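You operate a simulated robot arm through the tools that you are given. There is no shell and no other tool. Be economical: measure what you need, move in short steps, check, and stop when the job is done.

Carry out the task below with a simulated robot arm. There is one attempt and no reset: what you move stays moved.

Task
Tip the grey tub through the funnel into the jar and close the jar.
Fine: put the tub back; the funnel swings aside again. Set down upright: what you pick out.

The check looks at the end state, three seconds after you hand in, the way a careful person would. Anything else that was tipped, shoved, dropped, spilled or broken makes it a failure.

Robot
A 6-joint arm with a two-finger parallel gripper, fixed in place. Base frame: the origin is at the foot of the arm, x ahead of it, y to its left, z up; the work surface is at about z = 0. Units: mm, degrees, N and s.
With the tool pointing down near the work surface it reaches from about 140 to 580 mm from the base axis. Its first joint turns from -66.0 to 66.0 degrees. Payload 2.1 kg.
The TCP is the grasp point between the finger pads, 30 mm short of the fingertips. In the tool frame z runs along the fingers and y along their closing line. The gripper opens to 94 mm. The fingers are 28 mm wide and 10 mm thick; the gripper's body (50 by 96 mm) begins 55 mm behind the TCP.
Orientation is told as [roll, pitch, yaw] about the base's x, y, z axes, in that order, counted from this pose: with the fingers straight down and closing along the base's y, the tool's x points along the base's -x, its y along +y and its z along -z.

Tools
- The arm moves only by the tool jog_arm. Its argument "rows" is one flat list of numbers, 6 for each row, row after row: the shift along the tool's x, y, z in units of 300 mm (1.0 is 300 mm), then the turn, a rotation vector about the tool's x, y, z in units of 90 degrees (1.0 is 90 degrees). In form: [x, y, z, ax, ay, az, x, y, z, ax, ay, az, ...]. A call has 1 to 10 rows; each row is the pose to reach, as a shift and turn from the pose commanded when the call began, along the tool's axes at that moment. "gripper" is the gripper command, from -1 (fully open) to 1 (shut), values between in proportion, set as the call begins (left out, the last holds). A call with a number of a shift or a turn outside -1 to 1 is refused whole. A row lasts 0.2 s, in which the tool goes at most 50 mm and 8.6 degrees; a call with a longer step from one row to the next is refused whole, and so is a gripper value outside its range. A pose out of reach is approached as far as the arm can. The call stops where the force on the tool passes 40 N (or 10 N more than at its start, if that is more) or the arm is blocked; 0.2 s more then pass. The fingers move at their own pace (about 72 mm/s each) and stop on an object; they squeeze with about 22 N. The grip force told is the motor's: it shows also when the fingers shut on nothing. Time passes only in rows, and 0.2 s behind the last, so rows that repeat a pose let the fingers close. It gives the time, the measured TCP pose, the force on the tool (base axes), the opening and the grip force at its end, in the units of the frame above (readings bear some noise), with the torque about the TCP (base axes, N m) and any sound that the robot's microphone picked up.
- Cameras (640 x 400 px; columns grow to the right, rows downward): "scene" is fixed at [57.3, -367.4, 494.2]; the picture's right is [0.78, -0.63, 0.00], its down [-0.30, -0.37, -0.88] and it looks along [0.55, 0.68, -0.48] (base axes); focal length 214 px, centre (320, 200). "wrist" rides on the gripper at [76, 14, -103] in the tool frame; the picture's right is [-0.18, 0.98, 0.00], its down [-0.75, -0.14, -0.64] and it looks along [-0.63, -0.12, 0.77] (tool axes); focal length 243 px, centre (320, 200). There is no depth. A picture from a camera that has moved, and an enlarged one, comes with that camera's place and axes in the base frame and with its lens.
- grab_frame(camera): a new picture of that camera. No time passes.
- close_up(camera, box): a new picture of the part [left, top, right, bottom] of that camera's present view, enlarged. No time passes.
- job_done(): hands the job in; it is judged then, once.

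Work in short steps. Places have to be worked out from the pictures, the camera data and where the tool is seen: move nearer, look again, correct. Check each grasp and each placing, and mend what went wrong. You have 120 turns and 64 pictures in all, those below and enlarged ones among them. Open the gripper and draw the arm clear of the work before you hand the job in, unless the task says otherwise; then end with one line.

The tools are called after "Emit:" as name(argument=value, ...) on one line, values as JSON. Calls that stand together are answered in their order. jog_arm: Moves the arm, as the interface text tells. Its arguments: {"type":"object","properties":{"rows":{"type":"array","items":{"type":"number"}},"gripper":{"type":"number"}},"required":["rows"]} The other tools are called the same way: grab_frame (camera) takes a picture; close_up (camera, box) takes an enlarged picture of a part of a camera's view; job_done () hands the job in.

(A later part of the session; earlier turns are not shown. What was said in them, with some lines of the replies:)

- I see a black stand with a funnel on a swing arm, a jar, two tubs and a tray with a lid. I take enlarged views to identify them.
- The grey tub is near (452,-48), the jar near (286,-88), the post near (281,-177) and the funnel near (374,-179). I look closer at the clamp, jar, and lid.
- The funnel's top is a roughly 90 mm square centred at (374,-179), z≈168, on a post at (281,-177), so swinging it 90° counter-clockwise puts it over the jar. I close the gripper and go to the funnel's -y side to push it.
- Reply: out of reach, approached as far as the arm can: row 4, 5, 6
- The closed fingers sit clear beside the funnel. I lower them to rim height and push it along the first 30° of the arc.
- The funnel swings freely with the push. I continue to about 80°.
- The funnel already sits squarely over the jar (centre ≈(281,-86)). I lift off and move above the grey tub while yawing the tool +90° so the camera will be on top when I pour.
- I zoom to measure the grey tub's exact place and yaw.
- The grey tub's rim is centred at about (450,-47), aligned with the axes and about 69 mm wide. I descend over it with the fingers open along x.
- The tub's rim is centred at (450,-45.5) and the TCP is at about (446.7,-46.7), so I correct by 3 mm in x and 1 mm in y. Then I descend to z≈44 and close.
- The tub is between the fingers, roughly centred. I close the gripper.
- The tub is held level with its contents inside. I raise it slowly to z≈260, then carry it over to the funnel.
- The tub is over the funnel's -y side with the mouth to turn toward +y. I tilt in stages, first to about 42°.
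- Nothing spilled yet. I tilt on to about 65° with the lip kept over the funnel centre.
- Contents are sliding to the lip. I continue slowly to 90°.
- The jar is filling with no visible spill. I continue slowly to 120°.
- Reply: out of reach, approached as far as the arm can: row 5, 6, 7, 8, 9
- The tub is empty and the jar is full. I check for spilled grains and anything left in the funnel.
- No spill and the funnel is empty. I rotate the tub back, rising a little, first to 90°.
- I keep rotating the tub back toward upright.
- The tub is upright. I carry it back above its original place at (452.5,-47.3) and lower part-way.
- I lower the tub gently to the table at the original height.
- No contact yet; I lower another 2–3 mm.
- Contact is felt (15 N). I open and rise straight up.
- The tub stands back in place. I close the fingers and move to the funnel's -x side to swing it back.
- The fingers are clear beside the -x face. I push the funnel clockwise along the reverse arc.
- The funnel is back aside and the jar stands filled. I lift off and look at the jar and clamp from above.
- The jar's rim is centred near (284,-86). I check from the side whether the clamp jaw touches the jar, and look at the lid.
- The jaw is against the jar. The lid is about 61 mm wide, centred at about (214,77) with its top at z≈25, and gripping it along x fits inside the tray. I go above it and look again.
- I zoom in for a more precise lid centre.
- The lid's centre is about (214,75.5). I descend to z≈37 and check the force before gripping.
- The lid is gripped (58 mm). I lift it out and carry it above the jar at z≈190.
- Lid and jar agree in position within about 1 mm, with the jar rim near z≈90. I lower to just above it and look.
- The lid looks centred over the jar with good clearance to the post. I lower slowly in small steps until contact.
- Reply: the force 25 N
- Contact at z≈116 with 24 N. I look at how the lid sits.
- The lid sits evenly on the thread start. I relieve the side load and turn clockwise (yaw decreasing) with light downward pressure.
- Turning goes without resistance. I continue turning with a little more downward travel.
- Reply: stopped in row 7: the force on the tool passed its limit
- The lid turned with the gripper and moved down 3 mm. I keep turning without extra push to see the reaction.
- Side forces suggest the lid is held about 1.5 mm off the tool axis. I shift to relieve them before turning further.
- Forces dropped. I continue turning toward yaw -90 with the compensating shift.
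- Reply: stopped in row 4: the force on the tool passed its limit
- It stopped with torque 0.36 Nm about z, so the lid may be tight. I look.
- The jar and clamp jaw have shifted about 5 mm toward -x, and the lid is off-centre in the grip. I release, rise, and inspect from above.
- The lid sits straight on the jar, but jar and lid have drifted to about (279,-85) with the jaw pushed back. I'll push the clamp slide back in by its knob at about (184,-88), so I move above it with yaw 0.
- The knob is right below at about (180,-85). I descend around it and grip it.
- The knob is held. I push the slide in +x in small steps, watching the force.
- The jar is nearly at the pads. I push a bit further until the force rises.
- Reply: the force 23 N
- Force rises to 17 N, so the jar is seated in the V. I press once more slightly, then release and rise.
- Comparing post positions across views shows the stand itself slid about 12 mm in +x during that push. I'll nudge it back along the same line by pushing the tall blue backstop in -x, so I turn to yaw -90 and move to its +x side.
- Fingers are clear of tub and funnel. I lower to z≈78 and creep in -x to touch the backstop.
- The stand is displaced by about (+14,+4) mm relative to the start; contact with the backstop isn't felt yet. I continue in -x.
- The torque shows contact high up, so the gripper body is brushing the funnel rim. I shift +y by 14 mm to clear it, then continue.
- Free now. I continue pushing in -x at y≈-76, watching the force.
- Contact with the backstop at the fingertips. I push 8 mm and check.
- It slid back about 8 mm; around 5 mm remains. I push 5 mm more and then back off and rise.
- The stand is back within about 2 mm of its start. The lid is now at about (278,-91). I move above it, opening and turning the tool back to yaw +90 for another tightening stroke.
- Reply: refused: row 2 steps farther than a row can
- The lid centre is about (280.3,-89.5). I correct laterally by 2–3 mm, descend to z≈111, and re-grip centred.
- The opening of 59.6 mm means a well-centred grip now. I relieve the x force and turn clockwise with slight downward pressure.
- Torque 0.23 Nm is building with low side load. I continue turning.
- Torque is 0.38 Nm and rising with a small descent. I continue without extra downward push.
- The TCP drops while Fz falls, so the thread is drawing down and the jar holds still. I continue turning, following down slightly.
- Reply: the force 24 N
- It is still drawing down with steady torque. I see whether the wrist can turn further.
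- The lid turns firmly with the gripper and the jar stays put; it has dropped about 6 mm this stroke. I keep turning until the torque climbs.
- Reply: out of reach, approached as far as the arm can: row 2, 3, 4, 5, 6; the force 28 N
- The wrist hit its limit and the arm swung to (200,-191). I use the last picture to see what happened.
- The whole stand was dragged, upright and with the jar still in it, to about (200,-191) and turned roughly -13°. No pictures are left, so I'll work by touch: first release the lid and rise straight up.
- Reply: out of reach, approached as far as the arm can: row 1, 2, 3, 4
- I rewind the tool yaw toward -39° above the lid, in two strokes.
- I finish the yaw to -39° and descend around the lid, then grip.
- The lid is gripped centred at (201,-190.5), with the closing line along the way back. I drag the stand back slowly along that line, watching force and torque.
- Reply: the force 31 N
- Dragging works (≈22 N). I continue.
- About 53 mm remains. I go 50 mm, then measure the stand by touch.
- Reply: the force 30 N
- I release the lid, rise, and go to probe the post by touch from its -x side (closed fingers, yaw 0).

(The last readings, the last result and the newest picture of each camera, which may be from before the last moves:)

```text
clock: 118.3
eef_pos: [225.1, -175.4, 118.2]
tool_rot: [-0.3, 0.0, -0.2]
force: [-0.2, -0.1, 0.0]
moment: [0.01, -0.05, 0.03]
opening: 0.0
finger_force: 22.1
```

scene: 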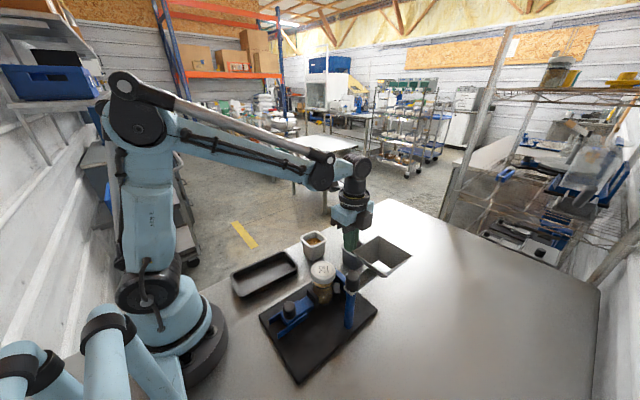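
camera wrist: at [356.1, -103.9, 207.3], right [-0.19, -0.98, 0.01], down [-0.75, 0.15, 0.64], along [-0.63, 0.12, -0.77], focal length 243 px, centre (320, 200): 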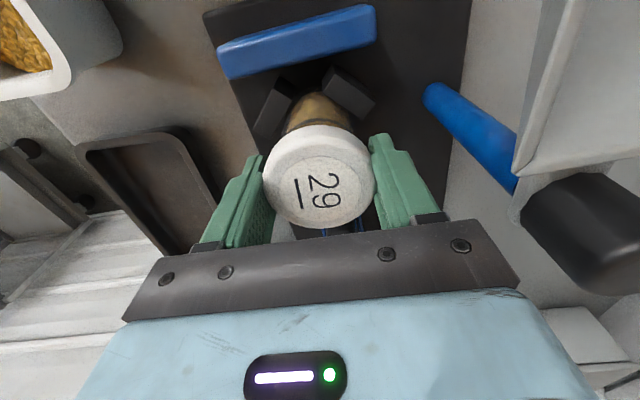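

Emit:
jog_arm(rows=[-0.01, 0, 0, 0, 0, 0, -0.02, 0, 0, 0, 0, 0, -0.03, 0, 0, 0, 0, 0])

Emit:
jog_arm(rows=[-0.01, 0, 0, 0, 0, 0, -0.02, 0, 0, 0, 0, 0])

Emit:
jog_arm(rows=[-0.008, 0, 0, 0, 0, 0, -0.013, 0, 0, 0, 0, 0])

```text
clock: 119.1
eef_pos: [233.7, -177.1, 118.5]
tool_rot: [-0.3, 0.1, -0.3]
force: [-9.7, -0.1, 1.0]
moment: [-0.01, -0.4, -0.14]
opening: 0.0
finger_force: 22.2
```

```text
clock: 119.7
eef_pos: [240.3, -175.5, 117.6]
tool_rot: [-0.3, 0.1, -0.3]
force: [-12.6, -0.9, 3.1]
moment: [-0.02, -0.6, -0.21]
opening: 0.1
finger_force: 21.7
```

```text
clock: 120.3
eef_pos: [246.0, -176.7, 119.8]
tool_rot: [-0.2, 0.1, -0.2]
force: [-10.6, 1.7, 1.1]
moment: [-0.06, -0.32, -0.14]
opening: 0.0
finger_force: 21.5
```

I touched the post's knob at x≈259 (stand still turned about -13°), and pushing it here rotates the stand back. I push on to the original post x of about 281.

Emit:
jog_arm(rows=[-0.01, 0, 0, 0, 0, 0, -0.02, 0, 0, 0, 0, 0, -0.028, 0, 0, 0, 0, 0])

```text
clock: 121.1
eef_pos: [253.7, -177.0, 118.7]
tool_rot: [-0.3, 0.1, -0.3]
force: [-11.9, 0.7, 2.1]
moment: [-0.06, -0.29, -0.15]
opening: 0.2
finger_force: 22.0
```

Now I back off and go round to the -y side to measure the post's y.

Emit:
jog_arm(rows=[0.07, 0, 0, 0, 0, 0, 0.07, -0.11, 0, 0, 0, 0, 0.07, -0.22, 0, 0, 0, 0, -0.01, -0.22, 0, 0, 0, 0, -0.09, -0.22, 0, 0, 0, 0, -0.09, -0.18, 0, 0, 0, 0, -0.09, -0.15, 0, 0, 0, 0, -0.09, -0.15, 0, 0, 0, 0])

Emit:
jog_arm(rows=[0, 0.008, 0, 0, 0, 0, 0, 0.017, 0, 0, 0, 0])

```text
clock: 122.9
eef_pos: [279.6, -221.9, 118.2]
tool_rot: [-0.4, 0.0, -0.3]
force: [1.9, -12.9, 1.8]
moment: [0.62, 0.05, -0.08]
opening: 0.0
finger_force: 21.9
```

```text
clock: 123.5
eef_pos: [278.6, -216.6, 118.5]
tool_rot: [-0.3, 0.1, -0.3]
force: [0.4, -13.0, 0.4]
moment: [0.54, 0.05, -0.05]
opening: 0.3
finger_force: 21.9
```

The post is near (280,-182). Gripping it will self-centre it, since the 22 N grip exceeds the sliding friction. I rise, open, and grip the knob with the tool at the original post place (281,-177), closing along y.

Emit:
jog_arm(rows=[0, -0.04, 0, 0, 0, 0, 0, -0.04, -0.15, 0, 0, 0, 0, -0.04, -0.3, 0, 0, 0, 0, -0.04, -0.4, 0, 0, 0, -0.007, 0.06, -0.4, 0, 0, 0, -0.007, 0.132, -0.4, 0, 0, 0, -0.007, 0.132, -0.4, 0, 0, 0], gripper=-1)

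```text
clock: 125.1
eef_pos: [282.7, -176.2, 238.5]
tool_rot: [-0.3, 0.2, -0.3]
force: [1.2, 0.8, -0.4]
moment: [-0.03, 0.01, -0.01]
opening: 93.9
finger_force: 0.0
```

Emit:
jog_arm(rows=[0.003, -0.002, 0.08, 0, 0, 0, 0.003, -0.002, 0.16, 0, 0, 0, 0.003, -0.002, 0.22, 0, 0, 0, 0.003, -0.002, 0.245, 0, 0, 0])

Emit:
jog_arm(rows=[0, 0, 0, 0, 0, 0, 0, 0, 0, 0, 0, 0, 0, 0, 0, 0, 0, 0, 0, 0, 0, 0, 0, 0], gripper=1)

```text
clock: 126.1
eef_pos: [281.0, -176.5, 165.4]
tool_rot: [-0.2, 0.1, -0.3]
force: [-0.1, -0.3, 0.2]
moment: [0.0, -0.01, -0.01]
opening: 93.9
finger_force: 0.3
```

```text
clock: 127.1
eef_pos: [281.4, -176.9, 165.2]
tool_rot: [-0.3, 0.1, -0.1]
force: [6.1, 6.1, 0.2]
moment: [-0.01, -0.13, 0.02]
opening: 31.4
finger_force: 21.8
```

The knob is held (31 mm), so its y is centred at -177. Next I release, turn to yaw 90 with a 60 mm opening, and grip again to centre its x at 281.

Emit:
jog_arm(rows=[0, 0, 0, 0, 0, 0, 0, 0, 0, 0, 0, 0, 0, 0, -0.1, 0, 0, 0, 0, 0, -0.2, 0, 0, -0.09, 0, 0, -0.2, 0, 0, -0.18, 0, 0, -0.2, 0, 0, -0.27, 0, 0, -0.2, 0, 0, -0.36, 0, 0, -0.2, 0, 0, -0.45, 0, 0, -0.2, 0, 0, -0.54, 0, 0, -0.2, 0, 0, -0.63], gripper=-0.277)

Emit:
jog_arm(rows=[0, 0, 0, 0, 0, -0.09, 0, 0, 0, 0, 0, -0.18, 0, 0, 0, 0, 0, -0.27, 0, 0, 0, 0, 0, -0.36, 0, 0, 0, 0, 0, -0.37, 0, 0, 0, 0, 0, -0.37])

```text
clock: 129.3
eef_pos: [281.4, -177.4, 223.8]
tool_rot: [-0.2, 0.4, 56.6]
force: [-0.9, 0.3, 0.3]
moment: [0.0, -0.02, 0.01]
opening: 60.2
finger_force: 0.1
```

```text
clock: 130.7
eef_pos: [280.3, -176.8, 225.0]
tool_rot: [0.1, 0.3, 89.9]
force: [0.0, 0.8, 0.6]
moment: [0.02, 0.01, 0.01]
opening: 60.2
finger_force: 0.1
```

Emit:
jog_arm(rows=[0, 0, 0.06, 0, 0, 0, 0, 0, 0.11, 0, 0, 0, 0, 0, 0.15, 0, 0, 0, 0, 0, 0.177, 0, 0, 0])

Emit:
jog_arm(rows=[0, 0, 0, 0, 0, 0, 0, 0, 0, 0, 0, 0, 0, 0, 0, 0, 0, 0, 0, 0, 0, 0, 0, 0], gripper=1)

```text
clock: 131.7
eef_pos: [278.7, -177.1, 171.7]
tool_rot: [0.0, 0.3, 89.6]
force: [0.4, 0.3, -0.8]
moment: [-0.03, -0.01, 0.0]
opening: 60.5
finger_force: 0.0
```

```text
clock: 132.7
eef_pos: [280.0, -176.6, 170.9]
tool_rot: [0.1, 0.3, 89.7]
force: [4.2, -2.9, 0.7]
moment: [-0.2, -0.4, -0.06]
opening: 27.6
finger_force: 22.5
```

The post is back at about (280,-177). Now I release and go to the lid at (281,-91), descending with open fingers along x.

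Emit:
jog_arm(rows=[0, 0, 0, 0, 0, 0, 0, 0, 0, 0, 0, 0, 0, 0, -0.1, 0, 0, 0, 0, 0, -0.18, 0, 0, 0, -0.14, -0.003, -0.18, 0, 0, 0, -0.287, -0.003, -0.18, 0, 0, 0, -0.287, -0.003, -0.18, 0, 0, 0], gripper=-0.277)

Emit:
jog_arm(rows=[0, 0, 0, 0, 0, 0, 0, 0, 0.1, 0, 0, 0, 0, 0, 0.2, 0, 0, 0, 0, 0, 0.26, 0, 0, 0, 0, 0, 0.3, 0, 0, 0, 0, 0, 0.34, 0, 0, 0, 0, 0, 0.38, 0, 0, 0], gripper=-1)

```text
clock: 134.3
eef_pos: [282.8, -87.7, 226.9]
tool_rot: [0.1, 0.4, 89.7]
force: [0.0, 0.6, 0.1]
moment: [0.01, -0.02, 0.02]
opening: 60.3
finger_force: 0.0
```

```text
clock: 135.9
eef_pos: [282.4, -89.7, 111.1]
tool_rot: [0.1, 0.3, 89.8]
force: [0.7, 0.2, -0.5]
moment: [-0.01, 0.01, 0.0]
opening: 93.9
finger_force: 0.0
```

No contact on the way. I lower a little more and close slowly around the lid.

Emit:
jog_arm(rows=[0, 0, 0.015, 0, 0, 0, 0, 0, 0.015, 0, 0, 0, 0, 0, 0.015, 0, 0, 0, 0, 0, 0.015, 0, 0, 0], gripper=1)

```text
clock: 136.9
eef_pos: [281.3, -90.7, 107.1]
tool_rot: [-0.2, 0.3, 89.8]
force: [19.8, 5.1, 23.5]
moment: [0.27, -0.35, -0.12]
opening: 61.2
finger_force: 22.0
```

The lid is now centred at x≈281. I release, rotate to yaw 0 above it and re-grip to check y, which also centres it for a final tightening check.

Emit:
jog_arm(rows=[0, 0, 0, 0, 0, 0, 0, 0, 0, 0, 0, 0, 0, 0, 0, 0, 0, 0, 0, 0, -0.1, 0, 0, 0, 0, 0, -0.2, 0, 0, 0, 0, 0, -0.25, 0, 0, 0.09, 0, 0, -0.25, 0, 0, 0.18, 0, 0, -0.25, 0, 0, 0.27, 0, 0, -0.25, 0, 0, 0.36, 0, 0, -0.25, 0, 0, 0.45], gripper=-1)

Emit:
jog_arm(rows=[0, 0, 0, 0, 0, 0.09, 0, 0, 0, 0, 0, 0.18, 0, 0, 0, 0, 0, 0.27, 0, 0, 0, 0, 0, 0.36, 0, 0, 0, 0, 0, 0.45, 0, 0, 0, 0, 0, 0.535, 0, 0, 0.1, 0, 0, 0.535, 0, 0, 0.2, 0, 0, 0.535, 0, 0, 0.25, 0, 0, 0.535, 0, 0, 0.25, 0, 0, 0.535])

```text
clock: 139.1
eef_pos: [282.0, -91.0, 181.6]
tool_rot: [-0.2, 0.3, 49.1]
force: [0.4, -0.1, -0.1]
moment: [0.02, 0.01, 0.0]
opening: 93.7
finger_force: 0.0
```

```text
clock: 141.3
eef_pos: [282.8, -92.4, 106.6]
tool_rot: [-0.4, 0.0, 1.1]
force: [-0.3, 1.0, 0.1]
moment: [-0.02, 0.03, 0.0]
opening: 93.9
finger_force: 0.0
```

Emit:
jog_arm(rows=[0, 0.003, 0, 0, 0, 0, 0, 0.003, 0, 0, 0, 0, 0, 0.003, 0, 0, 0, 0, 0, 0.003, 0, 0, 0, 0], gripper=1)

```text
clock: 142.3
eef_pos: [282.5, -90.9, 107.7]
tool_rot: [-0.3, 0.1, 1.2]
force: [1.6, 13.5, 3.3]
moment: [0.38, -0.04, 0.08]
opening: 61.6
finger_force: 22.2
```

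The lid is centred in y too. I relieve the y load and turn clockwise to test tightness.

Emit:
jog_arm(rows=[0, 0.005, 0, 0, 0, 0, 0, 0.005, 0, 0, 0, 0.06, 0, 0.005, 0, 0, 0, 0.12, 0, 0.005, 0, 0, 0, 0.18, 0, 0.005, 0, 0, 0, 0.24, 0, 0.005, 0, 0, 0, 0.3])

```text
clock: 143.7
eef_pos: [282.7, -89.7, 107.3]
tool_rot: [-0.4, 0.0, -25.9]
force: [1.9, -2.4, 2.7]
moment: [-0.12, 0.16, 0.34]
opening: 59.8
finger_force: 22.2
```

Emit:
jog_arm(rows=[0, 0, 0, 0, 0, 0.07, 0, 0, 0, 0, 0, 0.14, 0, 0, 0, 0, 0, 0.21, 0, 0, 0, 0, 0, 0.28, 0, 0, 0, 0, 0, 0.35, 0, 0, 0, 0, 0, 0.42, 0, 0, 0, 0, 0, 0.49, 0, 0, 0, 0, 0, 0.56])

```text
clock: 145.5
eef_pos: [282.4, -88.4, 107.2]
tool_rot: [-0.1, -0.1, -76.4]
force: [3.3, 5.8, 0.9]
moment: [0.52, -0.09, 0.29]
opening: 59.9
finger_force: 22.4
```

Torque stays about 0.3 Nm without further descent, so the lid is probably down. I test that it's engaged with a tiny upward pull.

Emit:
jog_arm(rows=[0, 0, -0.003, 0, 0, 0, 0, 0, -0.006, 0, 0, 0, 0, 0, -0.006, 0, 0, 0])

```text
clock: 146.3
eef_pos: [281.6, -88.4, 108.9]
tool_rot: [-0.2, -0.3, -76.4]
force: [1.8, 3.7, -9.6]
moment: [0.37, -0.04, 0.0]
opening: 59.7
finger_force: 21.7
```

It resists (−9.6 N), so the thread is engaged. I lower again with slight pressure and turn further to see if it still descends.

Emit:
jog_arm(rows=[0, 0, 0.007, 0, 0, 0, 0, 0, 0.009, 0, 0, 0.07, 0, 0, 0.009, 0, 0, 0.14, 0, 0, 0.009, 0, 0, 0.21, 0, 0, 0.009, 0, 0, 0.28])

Emit:
jog_arm(rows=[0, 0, 0, 0, 0, 0.07, 0, 0, 0, 0, 0, 0.14, 0, 0, 0, 0, 0, 0.21, 0, 0, 0, 0, 0, 0.28, 0, 0, 0, 0, 0, 0.35, 0, 0, 0, 0, 0, 0.42, 0, 0, 0, 0, 0, 0.49, 0, 0, 0, 0, 0, 0.56])

```text
clock: 147.5
eef_pos: [281.9, -89.5, 106.4]
tool_rot: [0.1, -0.4, -101.5]
force: [7.6, -9.2, 4.3]
moment: [-0.58, -0.24, 0.28]
opening: 59.4
finger_force: 22.0
```

```text
clock: 149.3
eef_pos: [281.1, -88.2, 106.4]
tool_rot: [0.2, -0.2, -152.0]
force: [-0.9, -6.5, 13.2]
moment: [-0.03, 0.28, 0.37]
opening: 59.6
finger_force: 21.5
```

No further descent with steady torque 0.37 Nm, so the lid is fully down. I release, rise and rewind to yaw -90 above the post to re-centre it once more.

Emit:
jog_arm(rows=[0, 0, 0, 0, 0, 0, 0, 0, 0, 0, 0, 0, 0, 0, 0, 0, 0, 0, 0, 0, -0.12, 0, 0, 0, 0, 0, -0.27, 0, 0, 0, 0, 0, -0.4, 0, 0, 0, 0, 0, -0.4, 0, 0, -0.09, 0, 0, -0.4, 0, 0, -0.18, 0, 0, -0.4, 0, 0, -0.27, 0, 0, -0.4, 0, 0, -0.36], gripper=-1)

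Emit:
jog_arm(rows=[0, 0, 0, 0, 0, -0.09, 0, 0, 0, 0, 0, -0.18, 0, 0, 0, 0, 0, -0.27, 0, 0, 0, 0, 0, -0.33, 0, 0, 0, 0, 0, -0.33], gripper=-0.277)

```text
clock: 151.5
eef_pos: [283.2, -89.2, 225.8]
tool_rot: [0.1, -0.3, -119.3]
force: [0.2, -0.2, -0.3]
moment: [0.02, 0.01, -0.02]
opening: 94.2
finger_force: 0.1
```

```text
clock: 152.7
eef_pos: [281.5, -87.6, 226.3]
tool_rot: [-0.1, -0.3, -89.7]
force: [-0.4, -0.5, 0.7]
moment: [0.02, 0.02, 0.04]
opening: 60.1
finger_force: 0.2
```

Emit:
jog_arm(rows=[-0.15, 0, 0, 0, 0, 0, -0.297, 0, 0, 0, 0, 0, -0.297, 0, 0.06, 0, 0, 0, -0.297, 0, 0.11, 0, 0, 0, -0.297, 0, 0.15, 0, 0, 0, -0.297, 0, 0.18, 0, 0, 0, -0.297, 0, 0.18, 0, 0, 0])

Emit:
jog_arm(rows=[0, 0, 0, 0, 0, 0, 0, 0, 0, 0, 0, 0, 0, 0, 0, 0, 0, 0, 0, 0, 0, 0, 0, 0], gripper=1)

```text
clock: 153.7
eef_pos: [284.6, -177.8, 201.5]
tool_rot: [0.0, -0.3, -89.7]
force: [-5.4, 1.7, 18.9]
moment: [-0.02, -0.6, 0.04]
opening: 57.6
finger_force: 0.1
stopped in row 4: the force on the tool passed its limit (the readings are from after the stop); the commanded pose is now the measured one
```

```text
clock: 154.7
eef_pos: [282.8, -177.6, 200.1]
tool_rot: [0.0, -0.2, -89.8]
force: [0.1, 0.1, -0.1]
moment: [0.0, 0.0, -0.02]
opening: 0.4
finger_force: 21.8
```

The +x fingertip touched something at z≈167 (funnel rim or knob), so the post may have shifted. I rise and repeat the touch probe from the -x side at yaw 0.

Emit:
jog_arm(rows=[0, 0, -0.1, 0, 0, 0, 0, -0.05, -0.1, 0, 0, -0.09, 0, -0.1, -0.1, 0, 0, -0.18, 0, -0.15, -0.1, 0, 0, -0.27, 0, -0.193, -0.1, 0, 0, -0.36, 0, -0.193, -0.1, 0, 0, -0.45, 0, -0.193, -0.1, 0, 0, -0.54, 0, -0.193, -0.1, 0, 0, -0.63, 0, -0.193, -0.1, 0, 0, -0.72, 0, -0.193, -0.1, 0, 0, -0.81])

Emit:
jog_arm(rows=[0, 0, 0, 0, 0, -0.09, 0, 0, 0, 0, 0, -0.18, 0, 0, 0.1, 0, 0, -0.18, 0, 0, 0.2, 0, 0, -0.18, 0, 0, 0.3, 0, 0, -0.18, 0, 0, 0.37, 0, 0, -0.18, 0, 0, 0.37, 0, 0, -0.18])

```text
clock: 156.9
eef_pos: [226.7, -177.9, 231.1]
tool_rot: [-0.2, -0.3, -16.7]
force: [-0.2, 0.2, 0.2]
moment: [0.05, 0.03, 0.01]
opening: 0.0
finger_force: 21.7
```

```text
clock: 158.5
eef_pos: [226.2, -177.3, 120.1]
tool_rot: [-0.2, 0.0, -0.6]
force: [-1.1, -0.4, -0.4]
moment: [-0.01, 0.02, -0.04]
opening: 0.1
finger_force: 21.6
```

Emit:
jog_arm(rows=[-0.015, 0, 0, 0, 0, 0, -0.03, 0, 0, 0, 0, 0, -0.045, 0, 0, 0, 0, 0])

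Emit:
jog_arm(rows=[-0.007, 0, 0, 0, 0, 0, -0.013, 0, 0, 0, 0, 0])

Emit:
jog_arm(rows=[-0.007, 0, 0, 0, 0, 0, -0.013, 0, 0, 0, 0, 0])

```text
clock: 159.3
eef_pos: [238.7, -176.3, 119.5]
tool_rot: [-0.2, -0.1, -0.7]
force: [0.0, 0.1, -1.0]
moment: [-0.02, 0.02, 0.0]
opening: 0.0
finger_force: 21.9
```

```text
clock: 159.9
eef_pos: [243.1, -178.3, 121.2]
tool_rot: [-0.2, -0.2, -0.7]
force: [0.2, -0.4, 1.8]
moment: [0.01, 0.0, 0.0]
opening: 0.1
finger_force: 22.3
```

```text
clock: 160.5
eef_pos: [247.2, -178.1, 120.3]
tool_rot: [-0.3, -0.1, -0.7]
force: [-11.4, -1.1, 4.0]
moment: [-0.03, -0.19, -0.11]
opening: 0.0
finger_force: 21.6
```

The post is at x≈273, so I push it another 6 mm to x≈280.

Emit:
jog_arm(rows=[-0.007, 0, 0, 0, 0, 0, -0.014, 0, 0, 0, 0, 0, -0.021, 0, 0, 0, 0, 0, -0.021, 0, 0, 0, 0, 0])

Emit:
jog_arm(rows=[0.06, 0, 0, 0, 0, 0, 0.06, 0, -0.15, 0, 0, 0, 0.06, 0, -0.3, 0, 0, 0, 0.06, 0, -0.4, 0, 0, 0, -0.05, 0, -0.4, 0, 0, 0, -0.09, 0, -0.4, 0, 0, 0, -0.09, 0, -0.4, 0, 0, 0], gripper=-1)

```text
clock: 161.5
eef_pos: [253.3, -178.8, 120.1]
tool_rot: [-0.1, -0.1, -0.7]
force: [-10.6, -0.8, 3.1]
moment: [-0.02, -0.16, -0.03]
opening: 0.3
finger_force: 22.5
```

```text
clock: 163.1
eef_pos: [282.3, -178.6, 239.0]
tool_rot: [-0.3, 0.0, -0.7]
force: [0.1, 0.4, -0.5]
moment: [0.01, -0.05, -0.01]
opening: 94.0
finger_force: 0.1
```

I now grip the knob at yaw 0 to centre its y at -177.

Emit:
jog_arm(rows=[0.002, 0.003, 0.08, 0, 0, 0, 0.002, 0.003, 0.16, 0, 0, 0, 0.002, 0.003, 0.22, 0, 0, 0, 0.002, 0.003, 0.245, 0, 0, 0])

Emit:
jog_arm(rows=[0, 0, 0, 0, 0, 0, 0, 0, 0, 0, 0, 0, 0, 0, 0, 0, 0, 0, 0, 0, 0, 0, 0, 0], gripper=1)

```text
clock: 164.1
eef_pos: [279.4, -176.7, 165.8]
tool_rot: [-0.2, -0.1, -0.7]
force: [-0.9, -0.1, 0.7]
moment: [0.02, -0.03, -0.03]
opening: 93.9
finger_force: 0.1
```

```text
clock: 165.1
eef_pos: [279.2, -176.5, 166.1]
tool_rot: [-0.2, -0.2, -0.6]
force: [3.6, -11.0, -1.0]
moment: [0.09, -0.08, -0.08]
opening: 27.2
finger_force: 22.0
```

The post is at about (280,-177) and the jar at about (281,-89), matching the start. I release, rise clear, and retreat.

Emit:
jog_arm(rows=[0, 0, 0, 0, 0, 0, 0, 0, 0, 0, 0, 0, 0, 0, 0, 0, 0, 0, 0, 0, -0.1, 0, 0, 0, 0, 0, -0.25, 0, 0, 0, 0, 0, -0.4, 0, 0, 0, 0, 0, -0.55, 0, 0, 0, 0, 0, -0.7, 0, 0, 0, 0, 0.1, -0.8, 0, 0, 0, 0, 0.18, -0.85, 0, 0, 0], gripper=-1)

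```text
clock: 167.3
eef_pos: [278.1, -124.7, 421.9]
tool_rot: [-0.2, -0.1, -0.7]
force: [-0.1, 0.2, -0.8]
moment: [0.0, -0.02, 0.01]
opening: 93.8
finger_force: 0.1
```

The arm is clear with the gripper open, so I hand in.

Emit:
job_done()

```text
The job is handed in.
```

I emptied the grey tub through the funnel into the jar, put the tub back, swung the funnel aside and screwed the lid on; however, I dragged the stand out of place while tightening the lid and moved it back to within roughly 5 mm by touch, with no pictures left to confirm the final state.
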